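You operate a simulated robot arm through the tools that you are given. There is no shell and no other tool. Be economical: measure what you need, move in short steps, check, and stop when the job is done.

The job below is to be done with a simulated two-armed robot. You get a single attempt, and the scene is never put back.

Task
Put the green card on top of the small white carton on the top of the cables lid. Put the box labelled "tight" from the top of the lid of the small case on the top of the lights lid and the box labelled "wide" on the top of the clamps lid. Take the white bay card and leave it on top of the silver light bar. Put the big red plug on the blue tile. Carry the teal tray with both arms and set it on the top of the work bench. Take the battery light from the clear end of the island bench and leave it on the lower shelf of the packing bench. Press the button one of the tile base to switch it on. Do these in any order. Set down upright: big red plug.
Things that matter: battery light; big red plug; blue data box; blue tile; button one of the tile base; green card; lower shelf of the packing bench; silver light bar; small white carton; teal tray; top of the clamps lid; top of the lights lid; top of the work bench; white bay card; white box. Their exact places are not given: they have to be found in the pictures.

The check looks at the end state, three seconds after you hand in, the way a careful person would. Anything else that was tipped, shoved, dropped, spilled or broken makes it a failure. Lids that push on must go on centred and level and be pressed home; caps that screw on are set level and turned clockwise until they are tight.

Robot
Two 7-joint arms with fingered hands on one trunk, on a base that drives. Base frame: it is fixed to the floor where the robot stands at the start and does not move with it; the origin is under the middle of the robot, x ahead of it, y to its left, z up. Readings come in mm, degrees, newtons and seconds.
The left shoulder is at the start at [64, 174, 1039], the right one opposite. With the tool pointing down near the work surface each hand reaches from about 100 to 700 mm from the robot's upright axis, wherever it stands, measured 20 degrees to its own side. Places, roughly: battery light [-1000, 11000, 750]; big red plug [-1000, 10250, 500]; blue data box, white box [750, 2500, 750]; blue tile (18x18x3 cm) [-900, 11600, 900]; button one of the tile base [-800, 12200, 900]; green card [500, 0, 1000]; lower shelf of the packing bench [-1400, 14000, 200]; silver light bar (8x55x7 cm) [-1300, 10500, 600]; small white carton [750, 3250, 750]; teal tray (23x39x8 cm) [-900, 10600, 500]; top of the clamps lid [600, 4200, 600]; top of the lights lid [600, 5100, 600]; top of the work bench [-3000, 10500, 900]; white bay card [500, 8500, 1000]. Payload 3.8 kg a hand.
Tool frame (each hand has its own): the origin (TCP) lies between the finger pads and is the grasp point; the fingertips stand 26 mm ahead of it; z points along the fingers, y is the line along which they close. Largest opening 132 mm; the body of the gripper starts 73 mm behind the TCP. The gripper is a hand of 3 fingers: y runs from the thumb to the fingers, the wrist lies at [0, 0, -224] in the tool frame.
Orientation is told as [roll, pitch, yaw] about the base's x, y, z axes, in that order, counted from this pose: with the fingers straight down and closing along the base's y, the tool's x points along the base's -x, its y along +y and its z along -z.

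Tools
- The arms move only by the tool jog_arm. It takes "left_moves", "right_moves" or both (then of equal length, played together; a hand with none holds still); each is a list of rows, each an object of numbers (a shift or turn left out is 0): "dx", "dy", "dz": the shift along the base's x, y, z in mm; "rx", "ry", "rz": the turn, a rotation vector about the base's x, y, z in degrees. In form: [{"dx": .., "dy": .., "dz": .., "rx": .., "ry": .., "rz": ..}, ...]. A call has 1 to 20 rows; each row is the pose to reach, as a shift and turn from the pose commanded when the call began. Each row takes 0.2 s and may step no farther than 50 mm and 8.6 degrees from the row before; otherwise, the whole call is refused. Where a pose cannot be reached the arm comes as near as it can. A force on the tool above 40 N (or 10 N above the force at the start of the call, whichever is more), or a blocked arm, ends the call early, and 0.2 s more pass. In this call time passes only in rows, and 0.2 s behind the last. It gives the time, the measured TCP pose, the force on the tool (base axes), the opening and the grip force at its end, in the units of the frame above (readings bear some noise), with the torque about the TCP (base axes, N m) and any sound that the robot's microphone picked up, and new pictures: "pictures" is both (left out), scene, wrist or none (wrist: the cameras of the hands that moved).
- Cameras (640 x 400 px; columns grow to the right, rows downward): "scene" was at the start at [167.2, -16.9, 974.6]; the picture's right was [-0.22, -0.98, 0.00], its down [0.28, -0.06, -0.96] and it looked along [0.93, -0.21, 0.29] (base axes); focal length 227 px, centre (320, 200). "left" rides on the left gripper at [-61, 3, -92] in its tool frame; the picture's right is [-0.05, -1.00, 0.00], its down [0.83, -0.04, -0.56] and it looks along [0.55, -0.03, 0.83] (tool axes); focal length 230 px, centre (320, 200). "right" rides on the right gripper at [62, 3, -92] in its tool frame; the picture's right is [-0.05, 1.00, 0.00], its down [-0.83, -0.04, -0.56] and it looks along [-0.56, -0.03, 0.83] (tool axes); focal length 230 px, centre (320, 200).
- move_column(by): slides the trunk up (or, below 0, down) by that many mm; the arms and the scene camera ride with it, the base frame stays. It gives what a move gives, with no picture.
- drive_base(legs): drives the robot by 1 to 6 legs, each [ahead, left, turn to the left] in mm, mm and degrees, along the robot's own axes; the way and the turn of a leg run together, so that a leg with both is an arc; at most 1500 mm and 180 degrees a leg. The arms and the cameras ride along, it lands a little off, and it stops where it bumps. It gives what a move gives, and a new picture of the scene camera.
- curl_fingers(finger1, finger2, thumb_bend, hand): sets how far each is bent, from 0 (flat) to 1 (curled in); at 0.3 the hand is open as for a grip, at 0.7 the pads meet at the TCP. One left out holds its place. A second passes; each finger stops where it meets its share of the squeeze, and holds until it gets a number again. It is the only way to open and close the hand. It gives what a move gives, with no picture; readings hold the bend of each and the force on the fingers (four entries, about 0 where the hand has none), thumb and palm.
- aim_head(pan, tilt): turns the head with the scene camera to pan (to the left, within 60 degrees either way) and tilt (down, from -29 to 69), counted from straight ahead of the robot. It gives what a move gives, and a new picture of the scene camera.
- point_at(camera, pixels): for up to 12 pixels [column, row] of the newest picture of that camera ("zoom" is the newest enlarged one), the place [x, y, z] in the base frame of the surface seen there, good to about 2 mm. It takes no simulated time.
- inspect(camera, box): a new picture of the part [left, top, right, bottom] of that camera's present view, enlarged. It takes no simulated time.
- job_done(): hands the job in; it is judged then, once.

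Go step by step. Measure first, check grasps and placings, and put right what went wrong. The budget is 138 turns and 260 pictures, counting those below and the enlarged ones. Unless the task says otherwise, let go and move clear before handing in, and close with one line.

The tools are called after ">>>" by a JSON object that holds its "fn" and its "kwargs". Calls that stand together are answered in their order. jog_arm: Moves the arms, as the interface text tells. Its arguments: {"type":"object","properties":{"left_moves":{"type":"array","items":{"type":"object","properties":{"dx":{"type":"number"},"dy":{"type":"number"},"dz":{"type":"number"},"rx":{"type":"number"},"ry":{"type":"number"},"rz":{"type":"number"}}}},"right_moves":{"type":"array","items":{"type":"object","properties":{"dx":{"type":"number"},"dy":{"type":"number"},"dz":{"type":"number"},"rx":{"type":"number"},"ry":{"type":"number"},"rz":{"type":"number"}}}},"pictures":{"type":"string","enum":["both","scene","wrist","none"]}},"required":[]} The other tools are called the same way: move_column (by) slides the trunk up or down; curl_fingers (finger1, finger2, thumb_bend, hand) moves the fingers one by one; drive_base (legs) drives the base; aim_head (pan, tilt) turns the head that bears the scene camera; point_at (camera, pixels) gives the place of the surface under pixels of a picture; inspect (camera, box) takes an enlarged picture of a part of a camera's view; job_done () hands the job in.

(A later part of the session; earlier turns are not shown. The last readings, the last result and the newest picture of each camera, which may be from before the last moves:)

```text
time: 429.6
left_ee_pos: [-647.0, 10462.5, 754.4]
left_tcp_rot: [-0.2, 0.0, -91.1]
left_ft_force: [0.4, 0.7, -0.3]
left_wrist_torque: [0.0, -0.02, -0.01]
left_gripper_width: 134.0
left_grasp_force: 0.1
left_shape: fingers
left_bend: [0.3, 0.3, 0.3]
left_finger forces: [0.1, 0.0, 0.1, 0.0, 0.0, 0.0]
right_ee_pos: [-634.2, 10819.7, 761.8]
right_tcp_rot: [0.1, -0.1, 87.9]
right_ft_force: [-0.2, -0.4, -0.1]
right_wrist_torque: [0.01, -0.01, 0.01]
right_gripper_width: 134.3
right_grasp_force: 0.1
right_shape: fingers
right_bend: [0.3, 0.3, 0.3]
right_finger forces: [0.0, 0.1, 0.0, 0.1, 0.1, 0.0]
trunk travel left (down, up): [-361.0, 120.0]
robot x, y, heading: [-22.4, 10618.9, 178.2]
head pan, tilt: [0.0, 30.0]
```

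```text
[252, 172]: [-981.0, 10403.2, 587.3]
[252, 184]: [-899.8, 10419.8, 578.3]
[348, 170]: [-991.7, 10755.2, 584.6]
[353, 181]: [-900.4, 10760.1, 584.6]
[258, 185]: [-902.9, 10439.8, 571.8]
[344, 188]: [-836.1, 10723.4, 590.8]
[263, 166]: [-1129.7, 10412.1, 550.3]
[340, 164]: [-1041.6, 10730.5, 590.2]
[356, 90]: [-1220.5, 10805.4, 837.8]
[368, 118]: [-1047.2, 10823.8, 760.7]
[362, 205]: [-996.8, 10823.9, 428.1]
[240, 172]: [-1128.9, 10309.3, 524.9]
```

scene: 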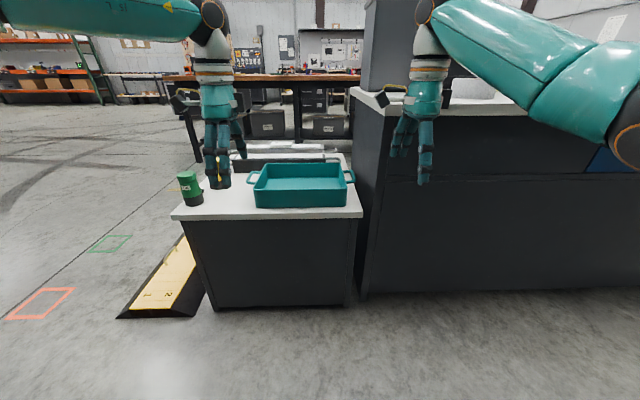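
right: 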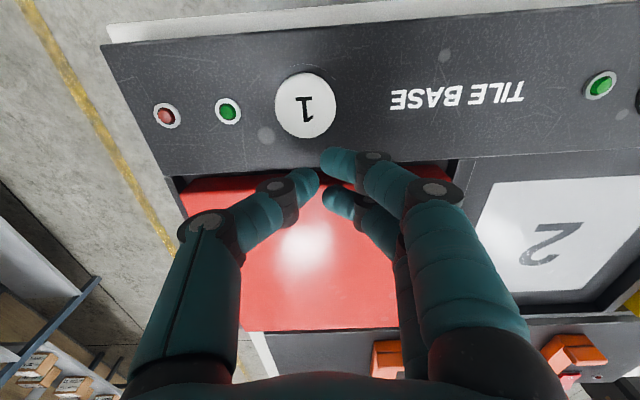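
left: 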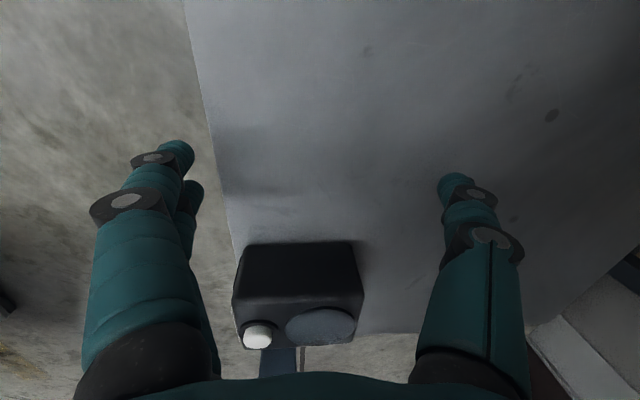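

Tilting the right hand 20° so its wrist leans over the tray keeps clear of the upper bench. I'll align heading and y, apply the tilt, then drive in.

>>> {"fn": "drive_base", "kwargs": {"legs": [[0, 38, 1.8]]}}

>>> {"fn": "jog_arm", "kwargs": {"right_moves": [{"rx": 5}, {"rx": 10}, {"rx": 15}, {"rx": 20}], "pictures": "none"}}

>>> {"fn": "drive_base", "kwargs": {"legs": [[280, 0, 0]]}}

```text
time: 430.6
left_ee_pos: [-641.8, 10404.9, 755.2]
left_tcp_rot: [-0.2, 0.1, -89.2]
left_ft_force: [0.1, -0.2, 0.4]
left_wrist_torque: [0.01, -0.01, -0.02]
left_gripper_width: 134.1
left_grasp_force: 0.1
left_shape: fingers
left_bend: [0.3, 0.3, 0.3]
left_finger forces: [0.1, 0.1, 0.0, 0.1, 0.0, 0.0]
right_ee_pos: [-640.3, 10761.5, 760.9]
right_tcp_rot: [0.2, -0.1, 89.7]
right_ft_force: [0.2, 0.0, 0.1]
right_wrist_torque: [0.02, -0.01, -0.01]
right_gripper_width: 133.8
right_grasp_force: 0.0
right_shape: fingers
right_bend: [0.3, 0.3, 0.3]
right_finger forces: [0.0, 0.1, 0.0, 0.0, 0.0, 0.1]
trunk travel left (down, up): [-361.0, 120.0]
robot x, y, heading: [-23.6, 10583.6, -179.8]
head pan, tilt: [0.0, 30.0]
```

scene: 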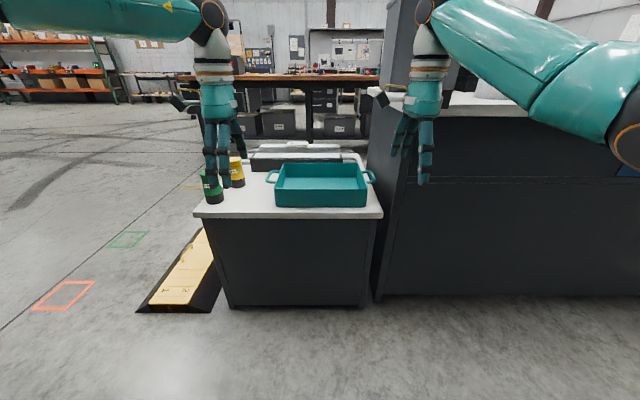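

```text
time: 431.6
left_ee_pos: [-641.4, 10406.3, 756.6]
left_tcp_rot: [-0.3, 0.0, -89.3]
left_ft_force: [0.0, 0.0, 0.8]
left_wrist_torque: [0.0, -0.03, 0.01]
left_gripper_width: 133.7
left_grasp_force: 0.0
left_shape: fingers
left_bend: [0.3, 0.3, 0.3]
left_finger forces: [0.0, 0.0, 0.0, 0.1, 0.0, 0.0]
right_ee_pos: [-640.9, 10762.1, 760.9]
right_tcp_rot: [0.2, -20.0, 89.7]
right_ft_force: [0.0, 0.2, -0.7]
right_wrist_torque: [0.01, 0.01, -0.02]
right_gripper_width: 133.8
right_grasp_force: 0.1
right_shape: fingers
right_bend: [0.3, 0.3, 0.3]
right_finger forces: [0.1, 0.0, 0.1, 0.1, 0.0, 0.1]
trunk travel left (down, up): [-361.0, 120.0]
robot x, y, heading: [-23.7, 10582.7, -180.2]
head pan, tilt: [0.0, 30.0]
```

```text
time: 433.6
left_ee_pos: [-919.1, 10407.6, 755.2]
left_tcp_rot: [-0.2, 0.0, -89.4]
left_ft_force: [0.0, 0.2, 0.2]
left_wrist_torque: [-0.03, -0.02, 0.0]
left_gripper_width: 133.9
left_grasp_force: 0.1
left_shape: fingers
left_bend: [0.3, 0.3, 0.3]
left_finger forces: [0.0, 0.1, 0.0, 0.1, 0.0, 0.0]
right_ee_pos: [-918.5, 10766.5, 761.8]
right_tcp_rot: [0.1, -20.0, 89.4]
right_ft_force: [-0.5, -0.9, -1.3]
right_wrist_torque: [0.03, 0.01, -0.01]
right_gripper_width: 134.0
right_grasp_force: 0.1
right_shape: fingers
right_bend: [0.3, 0.3, 0.3]
right_finger forces: [0.0, 0.0, 0.0, 0.1, 0.0, 0.0]
trunk travel left (down, up): [-361.0, 120.0]
robot x, y, heading: [-300.6, 10585.2, 180.1]
head pan, tilt: [0.0, 30.0]
```

scene: 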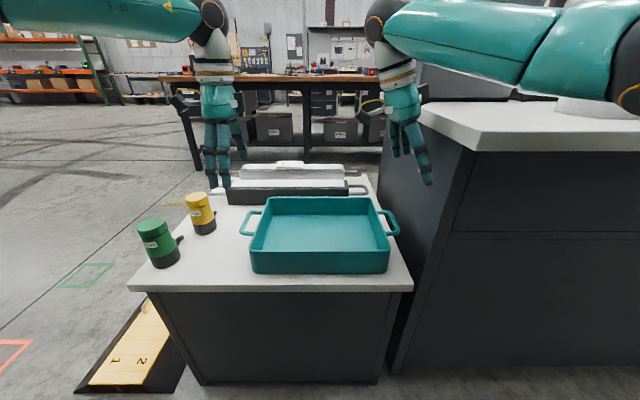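

>>> {"fn": "jog_arm", "kwargs": {"left_moves": [{"dx": -12, "dy": 1, "dz": -35}, {"dx": -24, "dy": 2, "dz": -75}], "right_moves": [{"dx": -12, "dy": -1, "dz": -38}, {"dx": -25, "dy": -3, "dz": -80}], "pictures": "both"}}

>>> {"fn": "point_at", "kwargs": {"camera": "scene", "pixels": [[420, 60], [470, 70], [520, 80], [560, 90], [620, 90], [400, 30], [460, 130], [500, 130]]}}

>>> {"fn": "point_at", "kwargs": {"camera": "left", "pixels": [[300, 130], [345, 130], [320, 120], [320, 140], [290, 150], [350, 150]]}}

```text
time: 434.2
left_ee_pos: [-942.6, 10408.7, 681.3]
left_tcp_rot: [-0.2, 0.0, -89.5]
left_ft_force: [-0.3, 0.2, 0.1]
left_wrist_torque: [0.03, -0.02, 0.01]
left_gripper_width: 134.1
left_grasp_force: 0.1
left_shape: fingers
left_bend: [0.3, 0.3, 0.3]
left_finger forces: [0.0, 0.0, 0.0, 0.0, 0.0, 0.1]
right_ee_pos: [-941.9, 10760.3, 679.2]
right_tcp_rot: [0.3, -20.1, 89.4]
right_ft_force: [-0.1, -0.2, 0.2]
right_wrist_torque: [-0.02, 0.0, 0.04]
right_gripper_width: 134.2
right_grasp_force: 0.1
right_shape: fingers
right_bend: [0.3, 0.3, 0.3]
right_finger forces: [0.0, 0.1, 0.0, 0.0, 0.0, 0.0]
trunk travel left (down, up): [-361.0, 120.0]
robot x, y, heading: [-301.3, 10580.0, 179.8]
head pan, tilt: [0.0, 30.0]
```

scene: 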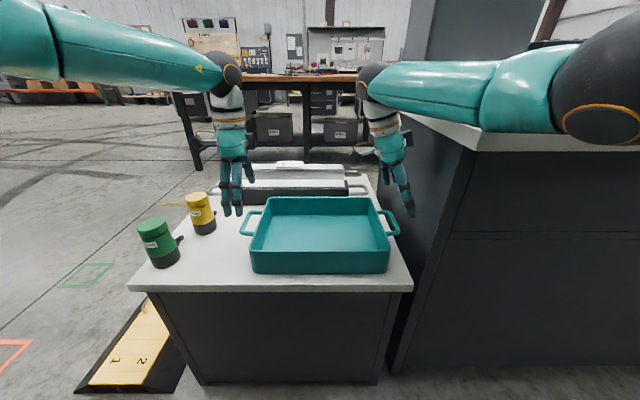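
right: 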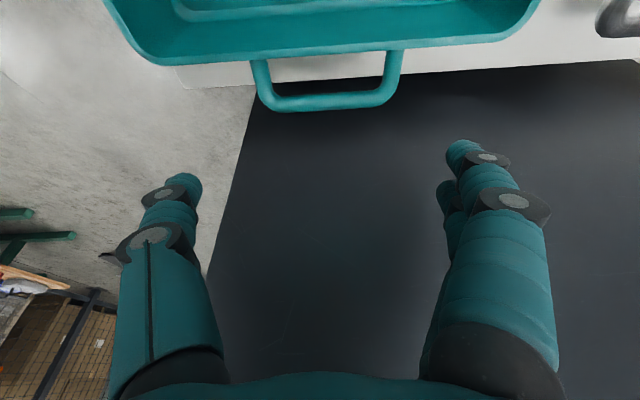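
left: 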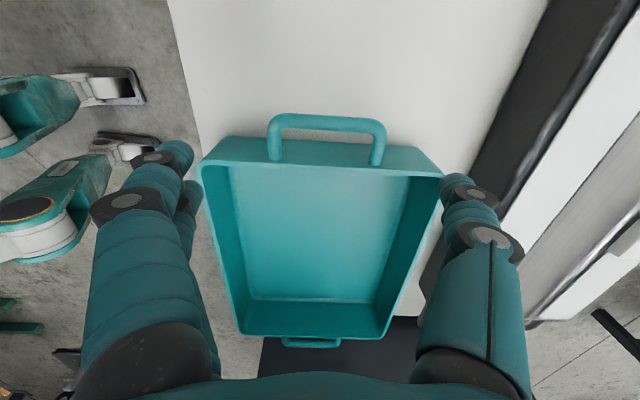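

```text
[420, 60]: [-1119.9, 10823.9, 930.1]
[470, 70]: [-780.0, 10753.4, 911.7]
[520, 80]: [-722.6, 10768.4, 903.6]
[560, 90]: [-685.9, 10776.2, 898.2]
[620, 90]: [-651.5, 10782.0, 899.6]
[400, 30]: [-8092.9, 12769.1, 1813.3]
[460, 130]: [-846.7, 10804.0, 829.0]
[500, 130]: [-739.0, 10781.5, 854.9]
```

```text
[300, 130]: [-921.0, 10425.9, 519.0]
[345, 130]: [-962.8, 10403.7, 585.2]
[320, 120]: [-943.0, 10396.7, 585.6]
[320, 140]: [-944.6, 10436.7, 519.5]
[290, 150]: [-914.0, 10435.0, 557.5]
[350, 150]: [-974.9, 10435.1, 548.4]
```

Geometry fits with slightly more tilt. I'll add 6° to the right hand and lower both hands onto the handles.

>>> {"fn": "jog_arm", "kwargs": {"left_moves": [{"dx": -3, "dz": -20}, {"dx": -5, "dz": -45}, {"dx": -5, "dz": -75}, {"dx": -5, "dz": -103}], "right_moves": [{"dx": -2, "dy": 3, "dz": -15, "rx": 3}, {"dx": -4, "dy": 6, "dz": -40, "rx": 6}, {"dx": -4, "dy": 6, "dz": -70, "rx": 6}, {"dx": -4, "dy": 6, "dz": -101, "rx": 6}], "pictures": "both"}}

>>> {"fn": "inspect", "kwargs": {"camera": "scene", "box": [200, 60, 480, 290]}}

```text
time: 435.2
left_ee_pos: [-948.9, 10410.1, 576.3]
left_tcp_rot: [-0.2, -0.1, -89.6]
left_ft_force: [-0.6, -0.6, -0.2]
left_wrist_torque: [-0.02, 0.02, 0.03]
left_gripper_width: 134.3
left_grasp_force: 0.1
left_shape: fingers
left_bend: [0.3, 0.3, 0.3]
left_finger forces: [0.0, 0.1, 0.0, 0.1, 0.1, 0.0]
right_ee_pos: [-933.2, 10774.4, 585.6]
right_tcp_rot: [0.5, -26.0, 89.5]
right_ft_force: [-1.4, 0.7, 1.4]
right_wrist_torque: [-0.01, 0.11, -0.02]
right_gripper_width: 138.1
right_grasp_force: 1.1
right_shape: fingers
right_bend: [0.28, 0.3, 0.3]
right_finger forces: [2.1, 0.0, 0.0, 0.1, 0.0, 0.0]
right hand out of reach, approached as far as the arm can: row 3, 4
trunk travel left (down, up): [-361.0, 120.0]
robot x, y, heading: [-301.2, 10582.0, 180.0]
head pan, tilt: [0.0, 30.0]
```

scene: 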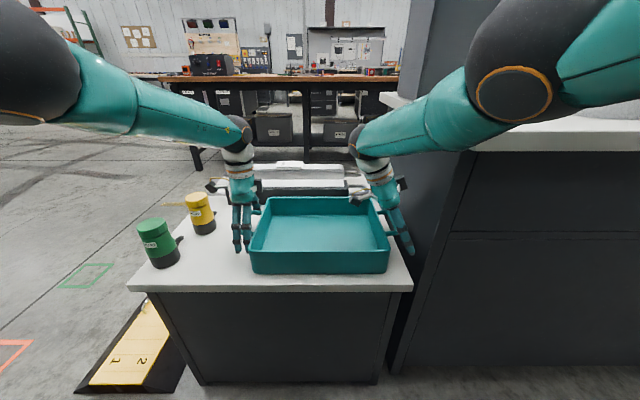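
right: 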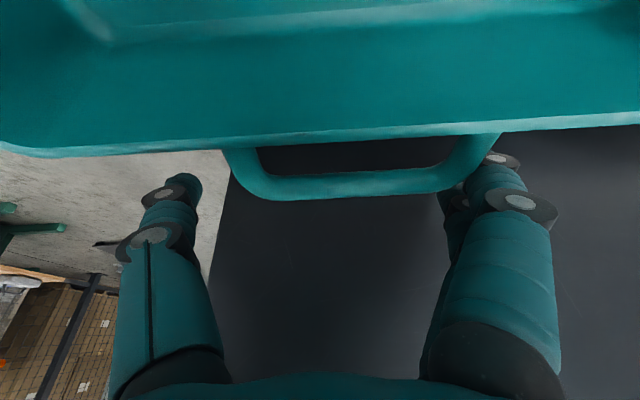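
left: 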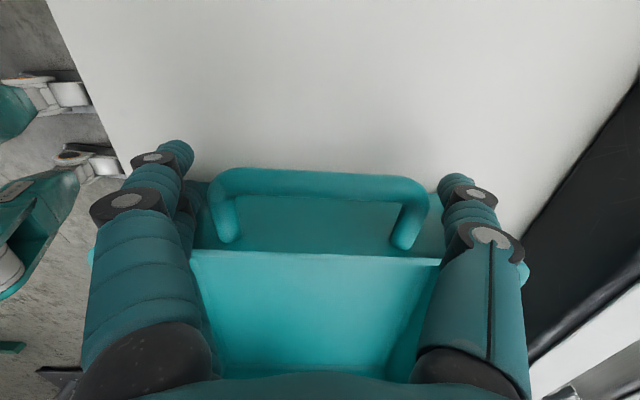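

```text
1.74 times, centred on (340, 175) of scene
```

zoom: 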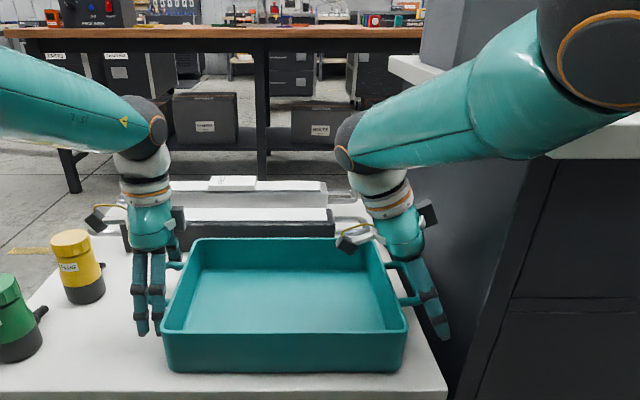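

The left hand straddles its handle perfectly. The right is 12 mm short in -x (finger touching the handle end), so I'll nudge the base forward and re-centre the left.

>>> {"fn": "drive_base", "kwargs": {"legs": [[12, 0, 0]]}}

>>> {"fn": "jog_arm", "kwargs": {"left_moves": [{"dx": 6}, {"dx": 11}], "pictures": "none"}}

>>> {"fn": "inspect", "kwargs": {"camera": "right", "box": [100, 60, 600, 360]}}

```text
time: 435.9
left_ee_pos: [-960.5, 10410.8, 575.7]
left_tcp_rot: [-0.2, 0.0, -89.5]
left_ft_force: [-0.1, -0.1, -0.3]
left_wrist_torque: [-0.01, 0.01, -0.01]
left_gripper_width: 134.7
left_grasp_force: 0.0
left_shape: fingers
left_bend: [0.3, 0.3, 0.3]
left_finger forces: [0.0, 0.0, 0.0, 0.1, 0.0, 0.0]
right_ee_pos: [-943.3, 10776.1, 584.3]
right_tcp_rot: [0.2, -26.1, 89.3]
right_ft_force: [-0.1, 0.4, 0.1]
right_wrist_torque: [0.02, -0.02, 0.0]
right_gripper_width: 135.1
right_grasp_force: 0.1
right_shape: fingers
right_bend: [0.3, 0.3, 0.3]
right_finger forces: [0.0, 0.1, 0.0, 0.1, 0.0, 0.0]
trunk travel left (down, up): [-361.0, 120.0]
robot x, y, heading: [-316.3, 10580.4, 180.0]
head pan, tilt: [0.0, 30.0]
```

scene: 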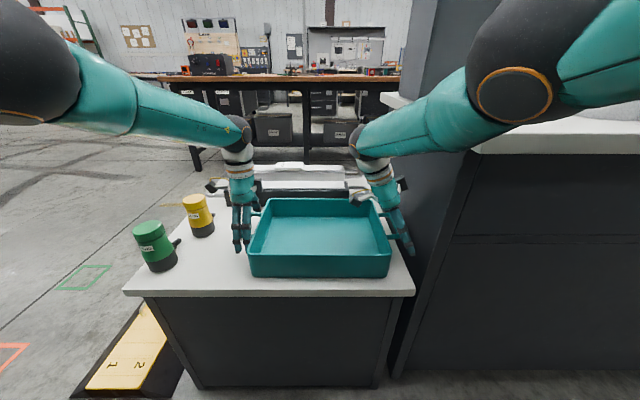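

```text
time: 436.5
left_ee_pos: [-949.4, 10410.2, 576.4]
left_tcp_rot: [-0.1, 0.0, -89.5]
left_ft_force: [0.3, 0.4, 0.3]
left_wrist_torque: [-0.02, 0.01, -0.04]
left_gripper_width: 134.5
left_grasp_force: 0.1
left_shape: fingers
left_bend: [0.3, 0.3, 0.3]
left_finger forces: [0.0, 0.0, 0.1, 0.1, 0.0, 0.1]
right_ee_pos: [-942.3, 10778.0, 584.5]
right_tcp_rot: [0.2, -25.9, 89.2]
right_ft_force: [0.7, 0.8, -0.2]
right_wrist_torque: [0.01, -0.01, 0.0]
right_gripper_width: 134.6
right_grasp_force: 0.0
right_shape: fingers
right_bend: [0.3, 0.3, 0.3]
right_finger forces: [0.1, 0.0, 0.1, 0.1, 0.0, 0.1]
trunk travel left (down, up): [-361.0, 120.0]
robot x, y, heading: [-316.0, 10583.0, 179.8]
head pan, tilt: [0.0, 30.0]
```

```text
1.28 times, centred on (350, 210) of right
```

zoom: 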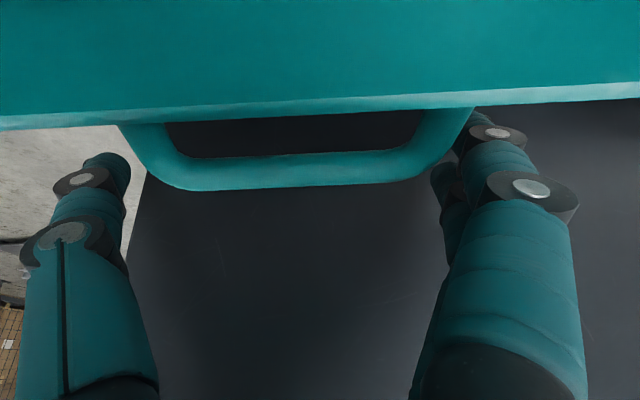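

The right TCP sits about 10 mm too far outward (y 10778). I'll nudge it inward.

>>> {"fn": "jog_arm", "kwargs": {"right_moves": [{"dy": -6, "dz": -2}, {"dy": -12, "dz": -4}], "pictures": "wrist"}}

>>> {"fn": "point_at", "kwargs": {"camera": "right", "pixels": [[320, 190], [250, 180], [450, 180], [320, 200], [480, 150], [235, 160], [320, 140]]}}

```text
time: 437.1
left_ee_pos: [-950.2, 10411.0, 575.7]
left_tcp_rot: [-0.2, 0.0, -89.4]
left_ft_force: [-0.3, 0.5, -0.4]
left_wrist_torque: [0.0, 0.02, 0.01]
left_gripper_width: 134.7
left_grasp_force: 0.1
left_shape: fingers
left_bend: [0.3, 0.3, 0.3]
left_finger forces: [0.1, 0.0, 0.0, 0.0, 0.0, 0.0]
right_ee_pos: [-938.9, 10765.9, 582.2]
right_tcp_rot: [0.2, -26.0, 89.4]
right_ft_force: [0.2, 0.6, 0.1]
right_wrist_torque: [0.02, 0.0, -0.03]
right_gripper_width: 134.7
right_grasp_force: 0.0
right_shape: fingers
right_bend: [0.3, 0.3, 0.3]
right_finger forces: [0.0, 0.0, 0.1, 0.0, 0.0, 0.1]
right hand out of reach, approached as far as the arm can: row 2
trunk travel left (down, up): [-361.0, 120.0]
robot x, y, heading: [-316.4, 10581.7, 179.8]
head pan, tilt: [0.0, 30.0]
```

right: 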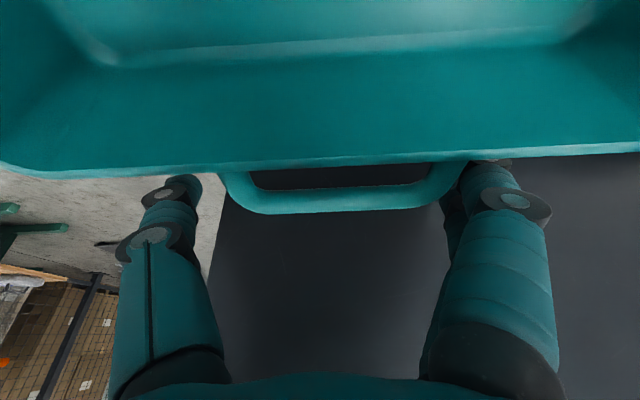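

```text
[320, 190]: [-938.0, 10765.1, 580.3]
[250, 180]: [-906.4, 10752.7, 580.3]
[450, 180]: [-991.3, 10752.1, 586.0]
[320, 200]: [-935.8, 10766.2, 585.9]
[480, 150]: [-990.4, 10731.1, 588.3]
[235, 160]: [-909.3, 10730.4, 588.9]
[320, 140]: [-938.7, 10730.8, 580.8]
```

The handle lies between thumb and fingers (x -993…-900). Closing both hands.

>>> {"fn": "curl_fingers", "kwargs": {"hand": "left", "finger1": 0.65, "finger2": 0.65, "thumb_bend": 0.65}}

>>> {"fn": "curl_fingers", "kwargs": {"hand": "right", "finger1": 0.65, "finger2": 0.65, "thumb_bend": 0.65}}

>>> {"fn": "jog_arm", "kwargs": {"left_moves": [{"dz": 5}, {"dz": 15}, {"dz": 25}], "right_moves": [{"dz": 5}, {"dz": 15}, {"dz": 25}], "pictures": "both"}}

```text
time: 438.1
left_ee_pos: [-950.2, 10411.5, 575.5]
left_tcp_rot: [-0.3, -0.1, -89.5]
left_ft_force: [-0.5, -0.6, -0.7]
left_wrist_torque: [-0.01, -0.14, 0.25]
left_gripper_width: 88.7
left_grasp_force: 35.6
left_shape: fingers
left_bend: [0.56, 0.55, 0.55]
left_finger forces: [16.8, 17.6, 0.1, 0.0, 37.1, 0.0]
right_ee_pos: [-939.1, 10765.8, 582.7]
right_tcp_rot: [0.2, -26.0, 89.4]
right_ft_force: [0.0, 0.2, -0.5]
right_wrist_torque: [0.02, -0.01, 0.0]
right_gripper_width: 134.9
right_grasp_force: 0.0
right_shape: fingers
right_bend: [0.3, 0.3, 0.3]
right_finger forces: [0.0, 0.0, 0.0, 0.1, 0.0, 0.1]
trunk travel left (down, up): [-361.0, 120.0]
robot x, y, heading: [-314.0, 10584.3, 179.8]
head pan, tilt: [0.0, 30.0]
```

```text
time: 439.1
left_ee_pos: [-948.9, 10410.2, 576.2]
left_tcp_rot: [-0.2, -0.1, -89.5]
left_ft_force: [-0.6, -4.7, -0.4]
left_wrist_torque: [-0.01, -0.14, -0.05]
left_gripper_width: 88.7
left_grasp_force: 35.3
left_shape: fingers
left_bend: [0.56, 0.55, 0.56]
left_finger forces: [18.2, 17.7, 0.0, 0.0, 36.5, 0.1]
right_ee_pos: [-938.5, 10767.5, 582.6]
right_tcp_rot: [0.2, -26.1, 89.4]
right_ft_force: [0.9, 4.5, -0.8]
right_wrist_torque: [0.06, 0.32, -0.04]
right_gripper_width: 90.1
right_grasp_force: 30.2
right_shape: fingers
right_bend: [0.55, 0.58, 0.55]
right_finger forces: [16.6, 15.0, 0.1, 0.0, 28.9, 0.0]
trunk travel left (down, up): [-361.0, 120.0]
robot x, y, heading: [-316.4, 10581.3, 179.9]
head pan, tilt: [0.0, 30.0]
```

```text
time: 439.9
left_ee_pos: [-950.5, 10409.1, 600.8]
left_tcp_rot: [-0.4, -0.3, -89.2]
left_ft_force: [-4.7, -12.6, -3.0]
left_wrist_torque: [0.05, -0.3, 0.94]
left_gripper_width: 88.2
left_grasp_force: 36.1
left_shape: fingers
left_bend: [0.56, 0.56, 0.56]
left_finger forces: [16.1, 16.3, 0.1, 0.1, 39.8, 0.0]
right_ee_pos: [-946.6, 10765.1, 603.7]
right_tcp_rot: [-0.1, -26.3, 89.4]
right_ft_force: [4.1, 12.8, -2.8]
right_wrist_torque: [0.05, 0.27, 0.58]
right_gripper_width: 90.2
right_grasp_force: 30.9
right_shape: fingers
right_bend: [0.55, 0.59, 0.55]
right_finger forces: [16.6, 13.3, 0.1, 0.1, 31.8, 0.0]
right hand out of reach, approached as far as the arm can: row 2, 3
trunk travel left (down, up): [-361.0, 120.0]
robot x, y, heading: [-316.8, 10583.1, 179.8]
head pan, tilt: [0.0, 30.0]
```

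scene: 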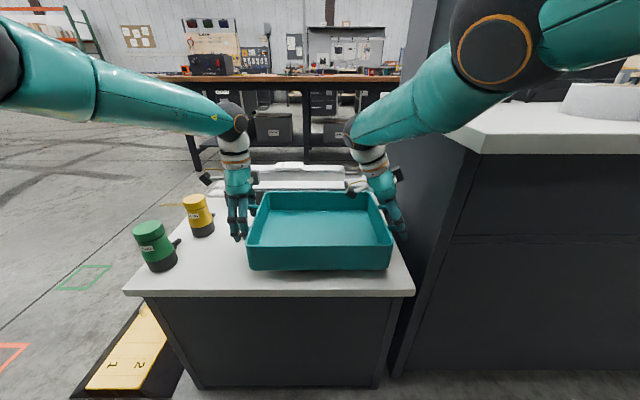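
right: 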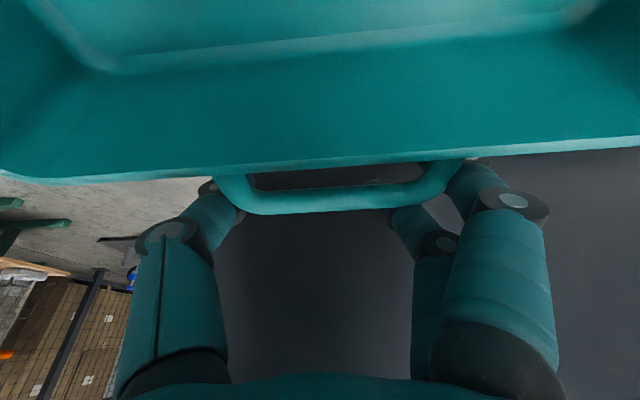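
left: 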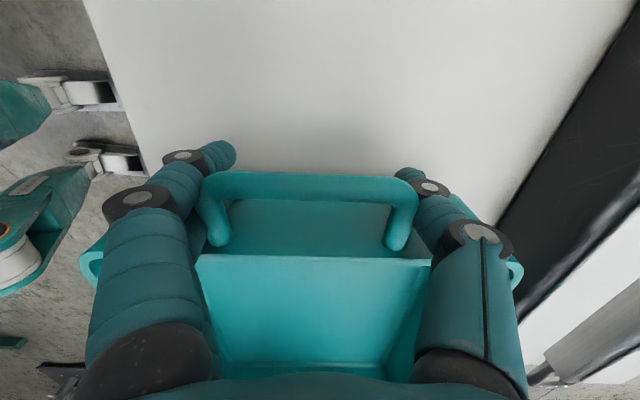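

Both hands hold the tray, lifted about 22 mm and level. Raising the trunk 115 mm and backing the base straight out.

>>> {"fn": "move_column", "kwargs": {"by": 115}}

>>> {"fn": "drive_base", "kwargs": {"legs": [[-400, 0, 0]]}}

```text
time: 441.4
left_ee_pos: [-992.3, 10410.9, 839.2]
left_tcp_rot: [-11.0, 0.1, -89.6]
left_ft_force: [-4.0, -11.5, -4.5]
left_wrist_torque: [0.41, -0.38, 1.61]
left_gripper_width: 70.3
left_grasp_force: 29.0
left_shape: fingers
left_bend: [0.61, 0.56, 0.57]
left_finger forces: [5.3, 20.5, 0.1, 0.0, 32.9, 0.0]
right_ee_pos: [-1006.5, 10764.1, 932.8]
right_tcp_rot: [20.4, -24.5, 80.7]
right_ft_force: [4.6, 10.8, -1.6]
right_wrist_torque: [0.14, -0.06, 0.05]
right_gripper_width: 79.4
right_grasp_force: 16.1
right_shape: fingers
right_bend: [0.55, 0.65, 0.59]
right_finger forces: [12.7, 0.0, 0.1, 0.0, 20.5, 0.0]
trunk travel left (down, up): [-476.0, 5.0]
robot x, y, heading: [-311.9, 10586.5, 180.0]
head pan, tilt: [0.0, 30.0]
```

```text
time: 443.9
left_ee_pos: [-591.6, 10409.0, 840.3]
left_tcp_rot: [-11.2, 0.0, -89.5]
left_ft_force: [-3.2, -13.3, -5.5]
left_wrist_torque: [0.43, -0.47, 1.55]
left_gripper_width: 70.6
left_grasp_force: 30.1
left_shape: fingers
left_bend: [0.61, 0.56, 0.57]
left_finger forces: [6.0, 20.5, 0.1, 0.0, 32.9, 0.1]
right_ee_pos: [-606.3, 10764.3, 933.6]
right_tcp_rot: [20.7, -24.5, 80.5]
right_ft_force: [3.7, 14.0, -0.8]
right_wrist_torque: [0.1, -0.05, 0.01]
right_gripper_width: 79.4
right_grasp_force: 17.5
right_shape: fingers
right_bend: [0.55, 0.65, 0.59]
right_finger forces: [14.0, 0.0, 0.0, 0.0, 20.9, 0.0]
trunk travel left (down, up): [-476.0, 5.0]
robot x, y, heading: [86.3, 10583.4, 179.9]
head pan, tilt: [0.0, 30.0]
```

scene: 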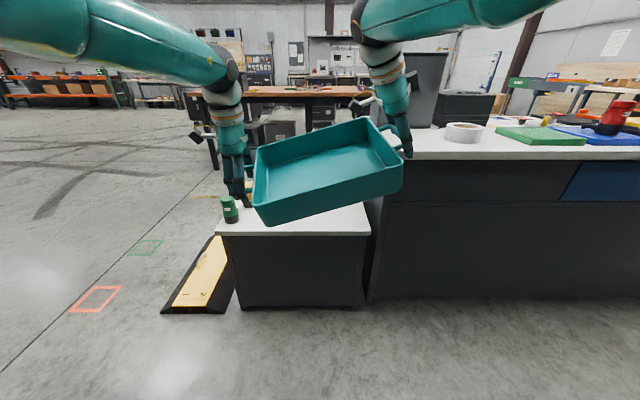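

The trunk move raised the hands unevenly (left 839, right 933), so the tray is tilted though still held. I'll test a small coordinated move to see how the hands respond: both 12 mm toward me, left 12 mm up.

>>> {"fn": "jog_arm", "kwargs": {"left_moves": [{"dx": 6, "dz": 6}, {"dx": 12, "dz": 12}], "right_moves": [{"dx": 6}, {"dx": 12}], "pictures": "none"}}

```text
time: 444.5
left_ee_pos: [-580.2, 10406.2, 854.3]
left_tcp_rot: [-11.1, -0.2, -89.3]
left_ft_force: [-1.3, -8.6, -3.3]
left_wrist_torque: [0.29, -0.35, 1.09]
left_gripper_width: 70.1
left_grasp_force: 28.8
left_shape: fingers
left_bend: [0.61, 0.56, 0.57]
left_finger forces: [7.5, 20.7, 0.0, 0.1, 30.5, 0.0]
right_ee_pos: [-593.6, 10766.7, 934.4]
right_tcp_rot: [20.7, -24.6, 80.5]
right_ft_force: [2.2, 8.2, -1.7]
right_wrist_torque: [-0.03, 0.08, -0.35]
right_gripper_width: 78.0
right_grasp_force: 17.0
right_shape: fingers
right_bend: [0.55, 0.65, 0.6]
right_finger forces: [15.7, 0.0, 0.1, 0.0, 17.5, 0.0]
trunk travel left (down, up): [-476.0, 5.0]
robot x, y, heading: [86.3, 10585.7, 180.0]
head pan, tilt: [0.0, 30.0]
```

The hands respond faithfully. Now levelling: raise the left hand 78 mm, rotate both back about y, and draw both closer for reach.

>>> {"fn": "jog_arm", "kwargs": {"left_moves": [{"dx": 7, "dz": 10, "ry": -1.4}, {"dx": 15, "dz": 20, "ry": -2.8}, {"dx": 22, "dz": 30, "ry": -4.2}, {"dx": 30, "dz": 40, "ry": -5.6}, {"dx": 37, "dz": 50, "ry": -7}, {"dx": 45, "dz": 60, "ry": -8.4}, {"dx": 52, "dz": 70, "ry": -9.8}, {"dx": 60, "dz": 79, "ry": -11}], "right_moves": [{"dx": 9, "ry": -1.7}, {"dx": 18, "ry": -3.4}, {"dx": 27, "dy": -1, "ry": -5.1}, {"dx": 36, "dy": -1, "ry": -6.8}, {"dx": 45, "dy": -2, "ry": -8.5}, {"dx": 54, "dy": -3, "ry": -10.2}, {"dx": 63, "dy": -4, "ry": -11.9}, {"dx": 72, "dy": -4, "ry": -13.5}], "pictures": "both"}}

```text
time: 446.1
left_ee_pos: [-527.8, 10401.3, 916.8]
left_tcp_rot: [-1.3, -1.1, -89.4]
left_ft_force: [4.4, -5.7, -4.4]
left_wrist_torque: [-0.18, -0.08, -1.17]
left_gripper_width: 70.0
left_grasp_force: 31.8
left_shape: fingers
left_bend: [0.61, 0.53, 0.58]
left_finger forces: [17.4, 21.4, 0.1, 0.0, 25.9, 0.0]
right_ee_pos: [-534.6, 10771.6, 935.2]
right_tcp_rot: [8.7, -26.5, 84.6]
right_ft_force: [-4.4, 6.1, -2.1]
right_wrist_torque: [0.02, 0.13, -0.32]
right_gripper_width: 76.8
right_grasp_force: 13.6
right_shape: fingers
right_bend: [0.52, 0.65, 0.61]
right_finger forces: [15.6, 0.0, 0.0, 0.0, 11.0, 0.0]
trunk travel left (down, up): [-476.0, 5.0]
robot x, y, heading: [87.8, 10586.9, 180.1]
head pan, tilt: [0.0, 30.0]
stopped in row 7 (left hand): the force on the tool passed its limit at 40 N (the readings are from after the stop); the commanded pose is now the measured one
5 turns are left
```

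scene: 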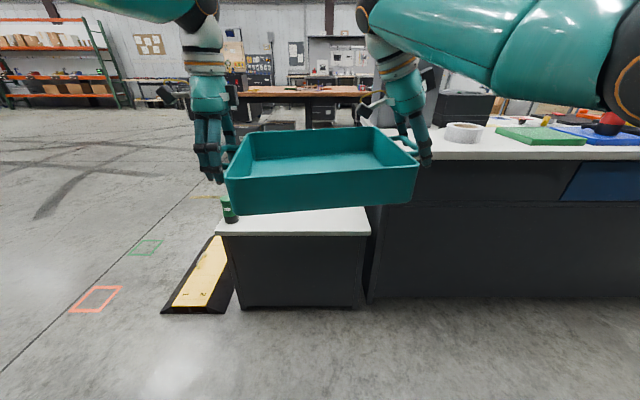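
right: 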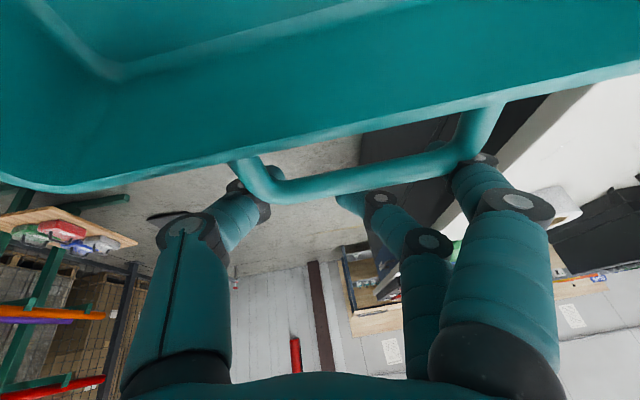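
left: 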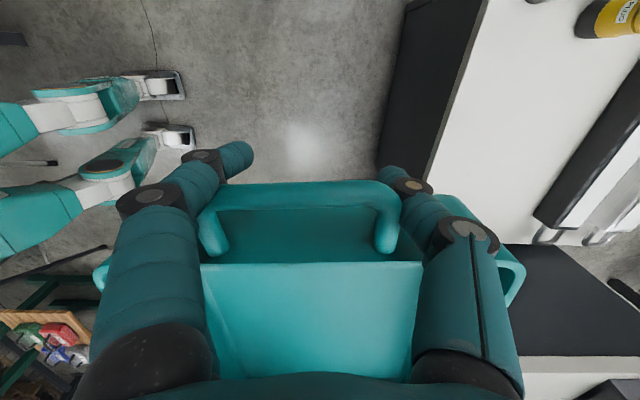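

Only 5 turns remain, so I'll combine steps: the tray is nearly level (left 917, right 935). Raising both hands slightly, driving around to the work bench, and looking.

>>> {"fn": "jog_arm", "kwargs": {"left_moves": [{"dz": 8}, {"dz": 16}, {"dz": 24}, {"dz": 32}, {"dz": 40}], "right_moves": [{"dz": 5}, {"dz": 10}, {"dz": 15}, {"dz": 20}, {"dz": 24}], "pictures": "none"}}

>>> {"fn": "drive_base", "kwargs": {"legs": [[0, 1290, 0], [1450, 0, 0], [410, 0, 0], [0, -1120, 0]]}}

>>> {"fn": "aim_head", "kwargs": {"pan": 0, "tilt": 20}}

>>> {"fn": "point_at", "kwargs": {"camera": "scene", "pixels": [[320, 180], [320, 200], [260, 190], [380, 190], [320, 160], [320, 220], [320, 240], [200, 200], [440, 200], [320, 260], [150, 220], [500, 220]]}}

```text
time: 447.3
left_ee_pos: [-528.0, 10401.2, 957.9]
left_tcp_rot: [-1.4, -1.1, -89.4]
left_ft_force: [7.6, -19.1, -3.6]
left_wrist_torque: [-0.2, -0.23, -1.78]
left_gripper_width: 70.0
left_grasp_force: 36.1
left_shape: fingers
left_bend: [0.61, 0.53, 0.58]
left_finger forces: [25.0, 21.7, 0.0, 0.1, 25.2, 0.1]
right_ee_pos: [-534.7, 10770.9, 960.2]
right_tcp_rot: [8.7, -26.7, 84.6]
right_ft_force: [-7.5, 17.9, -3.1]
right_wrist_torque: [-0.02, 0.19, -0.81]
right_gripper_width: 76.8
right_grasp_force: 18.1
right_shape: fingers
right_bend: [0.52, 0.65, 0.61]
right_finger forces: [23.7, 0.0, 0.0, 0.0, 12.9, 0.0]
trunk travel left (down, up): [-476.0, 5.0]
robot x, y, heading: [88.9, 10582.8, 180.0]
head pan, tilt: [0.0, 30.0]
```

```text
time: 477.6
left_ee_pos: [-2415.8, 10101.6, 958.2]
left_tcp_rot: [-1.3, -1.0, -85.6]
left_ft_force: [7.9, -20.5, -4.0]
left_wrist_torque: [-0.12, -0.19, -1.61]
left_gripper_width: 70.0
left_grasp_force: 36.1
left_shape: fingers
left_bend: [0.61, 0.53, 0.58]
left_finger forces: [24.8, 21.2, 0.0, 0.0, 25.6, 0.1]
right_ee_pos: [-2447.6, 10469.3, 961.9]
right_tcp_rot: [8.8, -26.7, 88.3]
right_ft_force: [-7.8, 20.5, -2.5]
right_wrist_torque: [0.01, 0.17, -0.78]
right_gripper_width: 77.0
right_grasp_force: 19.0
right_shape: fingers
right_bend: [0.52, 0.65, 0.61]
right_finger forces: [23.8, 0.1, 0.0, 0.0, 14.4, 0.0]
trunk travel left (down, up): [-476.0, 5.0]
robot x, y, heading: [-1810.7, 10319.9, -176.5]
head pan, tilt: [0.0, 30.0]
```

scene: 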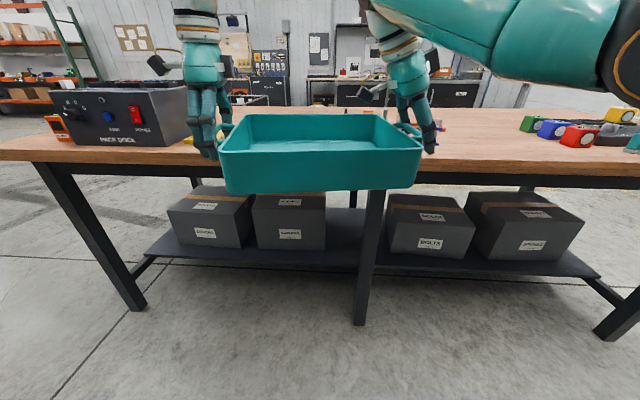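

```text
time: 478.3
left_ee_pos: [-2414.9, 10100.1, 959.8]
left_tcp_rot: [-1.6, -1.1, -85.5]
left_ft_force: [0.1, 0.5, -0.2]
left_wrist_torque: [-0.01, 0.01, 0.01]
left_gripper_width: 36.7
left_grasp_force: 0.0
left_shape: fingers
left_bend: [0.64, 0.64, 0.65]
left_finger forces: [0.0, 0.0, 0.0, 0.0, 0.0, 0.0]
right_ee_pos: [-2447.1, 10468.9, 961.0]
right_tcp_rot: [8.8, -26.6, 88.3]
right_ft_force: [0.4, 0.1, 0.8]
right_wrist_torque: [-0.03, -0.01, -0.02]
right_gripper_width: 39.4
right_grasp_force: 0.1
right_shape: fingers
right_bend: [0.64, 0.65, 0.65]
right_finger forces: [0.0, 0.0, 0.0, 0.1, 0.0, 0.0]
trunk travel left (down, up): [-476.0, 5.0]
robot x, y, heading: [-1814.6, 10325.0, -176.2]
head pan, tilt: [0.0, 20.0]
```

scene: 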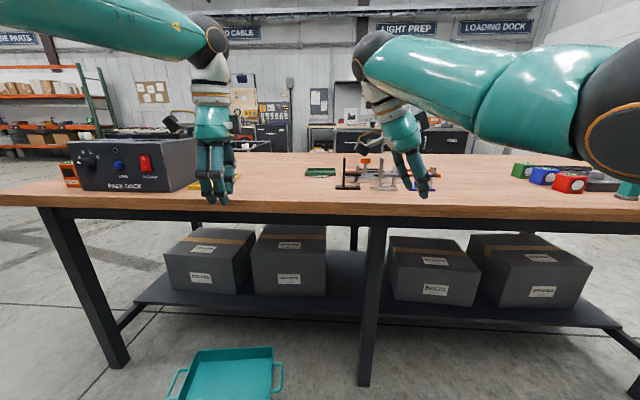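

```text
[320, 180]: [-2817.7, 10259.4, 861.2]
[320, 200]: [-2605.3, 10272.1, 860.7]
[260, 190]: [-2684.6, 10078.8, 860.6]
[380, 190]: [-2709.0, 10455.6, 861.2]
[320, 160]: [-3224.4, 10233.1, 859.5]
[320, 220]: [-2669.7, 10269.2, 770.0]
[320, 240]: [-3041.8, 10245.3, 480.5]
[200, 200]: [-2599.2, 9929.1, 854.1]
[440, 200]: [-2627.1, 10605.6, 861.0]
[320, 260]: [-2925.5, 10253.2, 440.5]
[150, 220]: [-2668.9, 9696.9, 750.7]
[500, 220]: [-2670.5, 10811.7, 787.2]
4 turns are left
```

The tray slipped out of the grip at the end of the drive and lies on the floor near (225,375), upright. With 4 turns left I'll try to recover it: open the hands, level the right one, line up, lower the trunk and look.

>>> {"fn": "curl_fingers", "kwargs": {"hand": "left", "finger1": 0.3, "finger2": 0.3, "thumb_bend": 0.3}}

>>> {"fn": "curl_fingers", "kwargs": {"hand": "right", "finger1": 0.3, "finger2": 0.3, "thumb_bend": 0.3}}

>>> {"fn": "jog_arm", "kwargs": {"right_moves": [{"dx": 10, "rx": -6.7, "ry": -2.1}, {"dx": 20, "rx": -13.4, "ry": -4.2}, {"dx": 30, "rx": -20, "ry": -6.2}, {"dx": 40, "rx": -26.7, "ry": -8.3}], "left_moves": [{"dx": 8}, {"dx": 16}, {"dx": 24}, {"dx": 30}], "pictures": "none"}}

>>> {"fn": "drive_base", "kwargs": {"legs": [[0, 470, -3.6]]}}

>>> {"fn": "move_column", "kwargs": {"by": -400}}

>>> {"fn": "aim_head", "kwargs": {"pan": 0, "tilt": 40}}

>>> {"fn": "point_at", "kwargs": {"camera": "scene", "pixels": [[320, 200], [320, 220], [320, 240], [320, 260], [280, 240], [360, 240], [240, 240], [400, 240], [200, 240], [440, 240], [320, 280], [320, 180]]}}

```text
time: 479.3
left_ee_pos: [-2415.5, 10100.5, 958.5]
left_tcp_rot: [-1.5, -1.1, -85.6]
left_ft_force: [-0.4, 0.5, 0.3]
left_wrist_torque: [0.02, -0.03, 0.03]
left_gripper_width: 134.1
left_grasp_force: 0.1
left_shape: fingers
left_bend: [0.3, 0.3, 0.3]
left_finger forces: [0.0, 0.0, 0.0, 0.1, 0.0, 0.0]
right_ee_pos: [-2446.5, 10469.7, 960.4]
right_tcp_rot: [8.8, -26.6, 88.3]
right_ft_force: [0.3, -0.3, 0.8]
right_wrist_torque: [0.02, 0.08, -0.01]
right_gripper_width: 39.1
right_grasp_force: 0.1
right_shape: fingers
right_bend: [0.64, 0.65, 0.65]
right_finger forces: [0.0, 0.0, 0.0, 0.0, 0.1, 0.0]
trunk travel left (down, up): [-476.0, 5.0]
robot x, y, heading: [-1812.7, 10324.3, -176.3]
head pan, tilt: [0.0, 20.0]
```

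```text
time: 480.3
left_ee_pos: [-2414.9, 10101.5, 959.5]
left_tcp_rot: [-1.4, -1.2, -85.7]
left_ft_force: [0.4, -0.4, 0.7]
left_wrist_torque: [-0.03, 0.0, -0.02]
left_gripper_width: 134.1
left_grasp_force: 0.0
left_shape: fingers
left_bend: [0.3, 0.3, 0.3]
left_finger forces: [0.1, 0.1, 0.1, 0.1, 0.1, 0.1]
right_ee_pos: [-2446.7, 10469.0, 961.0]
right_tcp_rot: [8.8, -26.6, 88.3]
right_ft_force: [0.7, 0.4, -0.4]
right_wrist_torque: [-0.03, -0.03, -0.01]
right_gripper_width: 133.9
right_grasp_force: 0.1
right_shape: fingers
right_bend: [0.3, 0.3, 0.3]
right_finger forces: [0.0, 0.1, 0.0, 0.1, 0.0, 0.0]
trunk travel left (down, up): [-476.0, 5.0]
robot x, y, heading: [-1814.1, 10322.9, -176.4]
head pan, tilt: [0.0, 20.0]
```

```text
time: 481.3
left_ee_pos: [-2385.9, 10102.8, 958.2]
left_tcp_rot: [-1.4, -1.1, -85.5]
left_ft_force: [0.5, 0.8, -0.1]
left_wrist_torque: [-0.01, 0.01, -0.01]
left_gripper_width: 134.1
left_grasp_force: 0.0
left_shape: fingers
left_bend: [0.3, 0.3, 0.3]
left_finger forces: [0.0, 0.1, 0.1, 0.0, 0.0, 0.0]
right_ee_pos: [-2407.7, 10469.1, 961.3]
right_tcp_rot: [0.0, 0.1, 90.4]
right_ft_force: [-0.8, 0.2, -0.7]
right_wrist_torque: [0.01, -0.01, 0.01]
right_gripper_width: 134.1
right_grasp_force: 0.0
right_shape: fingers
right_bend: [0.3, 0.3, 0.3]
right_finger forces: [0.1, 0.0, 0.0, 0.0, 0.1, 0.0]
trunk travel left (down, up): [-476.0, 5.0]
robot x, y, heading: [-1811.6, 10321.5, -176.7]
head pan, tilt: [0.0, 20.0]
```

```text
time: 486.0
left_ee_pos: [-2381.6, 9662.4, 958.6]
left_tcp_rot: [-1.4, -1.1, -89.0]
left_ft_force: [0.0, -0.4, 0.3]
left_wrist_torque: [-0.01, 0.01, 0.0]
left_gripper_width: 133.8
left_grasp_force: 0.0
left_shape: fingers
left_bend: [0.3, 0.3, 0.3]
left_finger forces: [0.0, 0.1, 0.0, 0.0, 0.1, 0.0]
right_ee_pos: [-2381.2, 10030.3, 960.3]
right_tcp_rot: [0.1, 0.0, 86.9]
right_ft_force: [0.3, 0.2, -0.9]
right_wrist_torque: [0.03, 0.01, -0.04]
right_gripper_width: 134.1
right_grasp_force: 0.1
right_shape: fingers
right_bend: [0.3, 0.3, 0.3]
right_finger forces: [0.0, 0.0, 0.0, 0.0, 0.0, 0.1]
trunk travel left (down, up): [-476.0, 5.0]
robot x, y, heading: [-1796.4, 9848.7, -179.6]
head pan, tilt: [0.0, 20.0]
```

scene: 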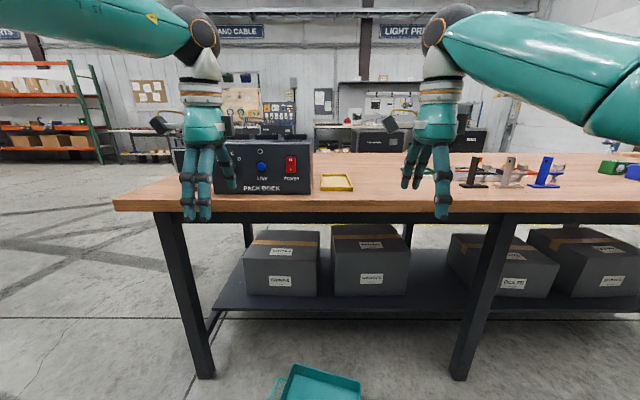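

```text
time: 489.8
left_ee_pos: [-2380.9, 9661.1, 559.7]
left_tcp_rot: [-1.4, -1.1, -89.0]
left_ft_force: [0.2, -1.0, 0.2]
left_wrist_torque: [0.0, 0.01, -0.01]
left_gripper_width: 133.7
left_grasp_force: 0.1
left_shape: fingers
left_bend: [0.3, 0.3, 0.3]
left_finger forces: [0.0, 0.0, 0.0, 0.0, 0.1, 0.0]
right_ee_pos: [-2380.7, 10029.9, 560.8]
right_tcp_rot: [0.1, 0.0, 87.1]
right_ft_force: [0.0, -0.9, 1.1]
right_wrist_torque: [0.01, -0.02, 0.02]
right_gripper_width: 134.1
right_grasp_force: 0.0
right_shape: fingers
right_bend: [0.3, 0.3, 0.3]
right_finger forces: [0.0, 0.1, 0.0, 0.0, 0.0, 0.1]
trunk travel left (down, up): [-76.0, 405.0]
robot x, y, heading: [-1794.8, 9851.8, -179.4]
head pan, tilt: [0.0, 20.0]
```

```text
time: 490.6
left_ee_pos: [-2380.5, 9662.3, 558.8]
left_tcp_rot: [-1.5, -1.1, -89.1]
left_ft_force: [0.7, 0.2, -0.6]
left_wrist_torque: [0.02, 0.0, 0.0]
left_gripper_width: 134.1
left_grasp_force: 0.0
left_shape: fingers
left_bend: [0.3, 0.3, 0.3]
left_finger forces: [0.0, 0.0, 0.1, 0.1, 0.1, 0.0]
right_ee_pos: [-2380.7, 10029.4, 560.0]
right_tcp_rot: [0.0, 0.0, 87.0]
right_ft_force: [0.6, 0.6, 0.7]
right_wrist_torque: [0.0, 0.0, 0.0]
right_gripper_width: 134.2
right_grasp_force: 0.0
right_shape: fingers
right_bend: [0.3, 0.3, 0.3]
right_finger forces: [0.0, 0.1, 0.1, 0.0, 0.0, 0.0]
trunk travel left (down, up): [-76.0, 405.0]
robot x, y, heading: [-1794.8, 9850.9, -179.5]
head pan, tilt: [0.0, 40.0]
```

scene: 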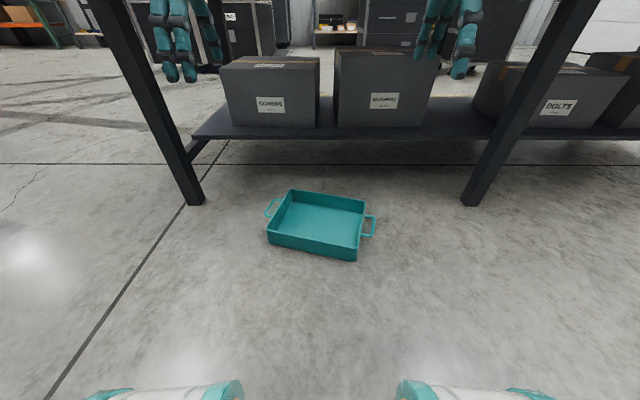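

```text
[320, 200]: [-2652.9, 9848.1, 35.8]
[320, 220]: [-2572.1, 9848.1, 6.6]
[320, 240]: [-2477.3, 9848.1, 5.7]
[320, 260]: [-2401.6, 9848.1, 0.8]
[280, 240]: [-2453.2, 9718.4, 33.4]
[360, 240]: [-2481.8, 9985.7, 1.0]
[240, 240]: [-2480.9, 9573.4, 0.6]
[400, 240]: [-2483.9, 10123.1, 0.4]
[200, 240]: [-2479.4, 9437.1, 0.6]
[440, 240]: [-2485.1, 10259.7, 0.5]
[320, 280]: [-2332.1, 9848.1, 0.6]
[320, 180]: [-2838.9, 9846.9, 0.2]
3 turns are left
```

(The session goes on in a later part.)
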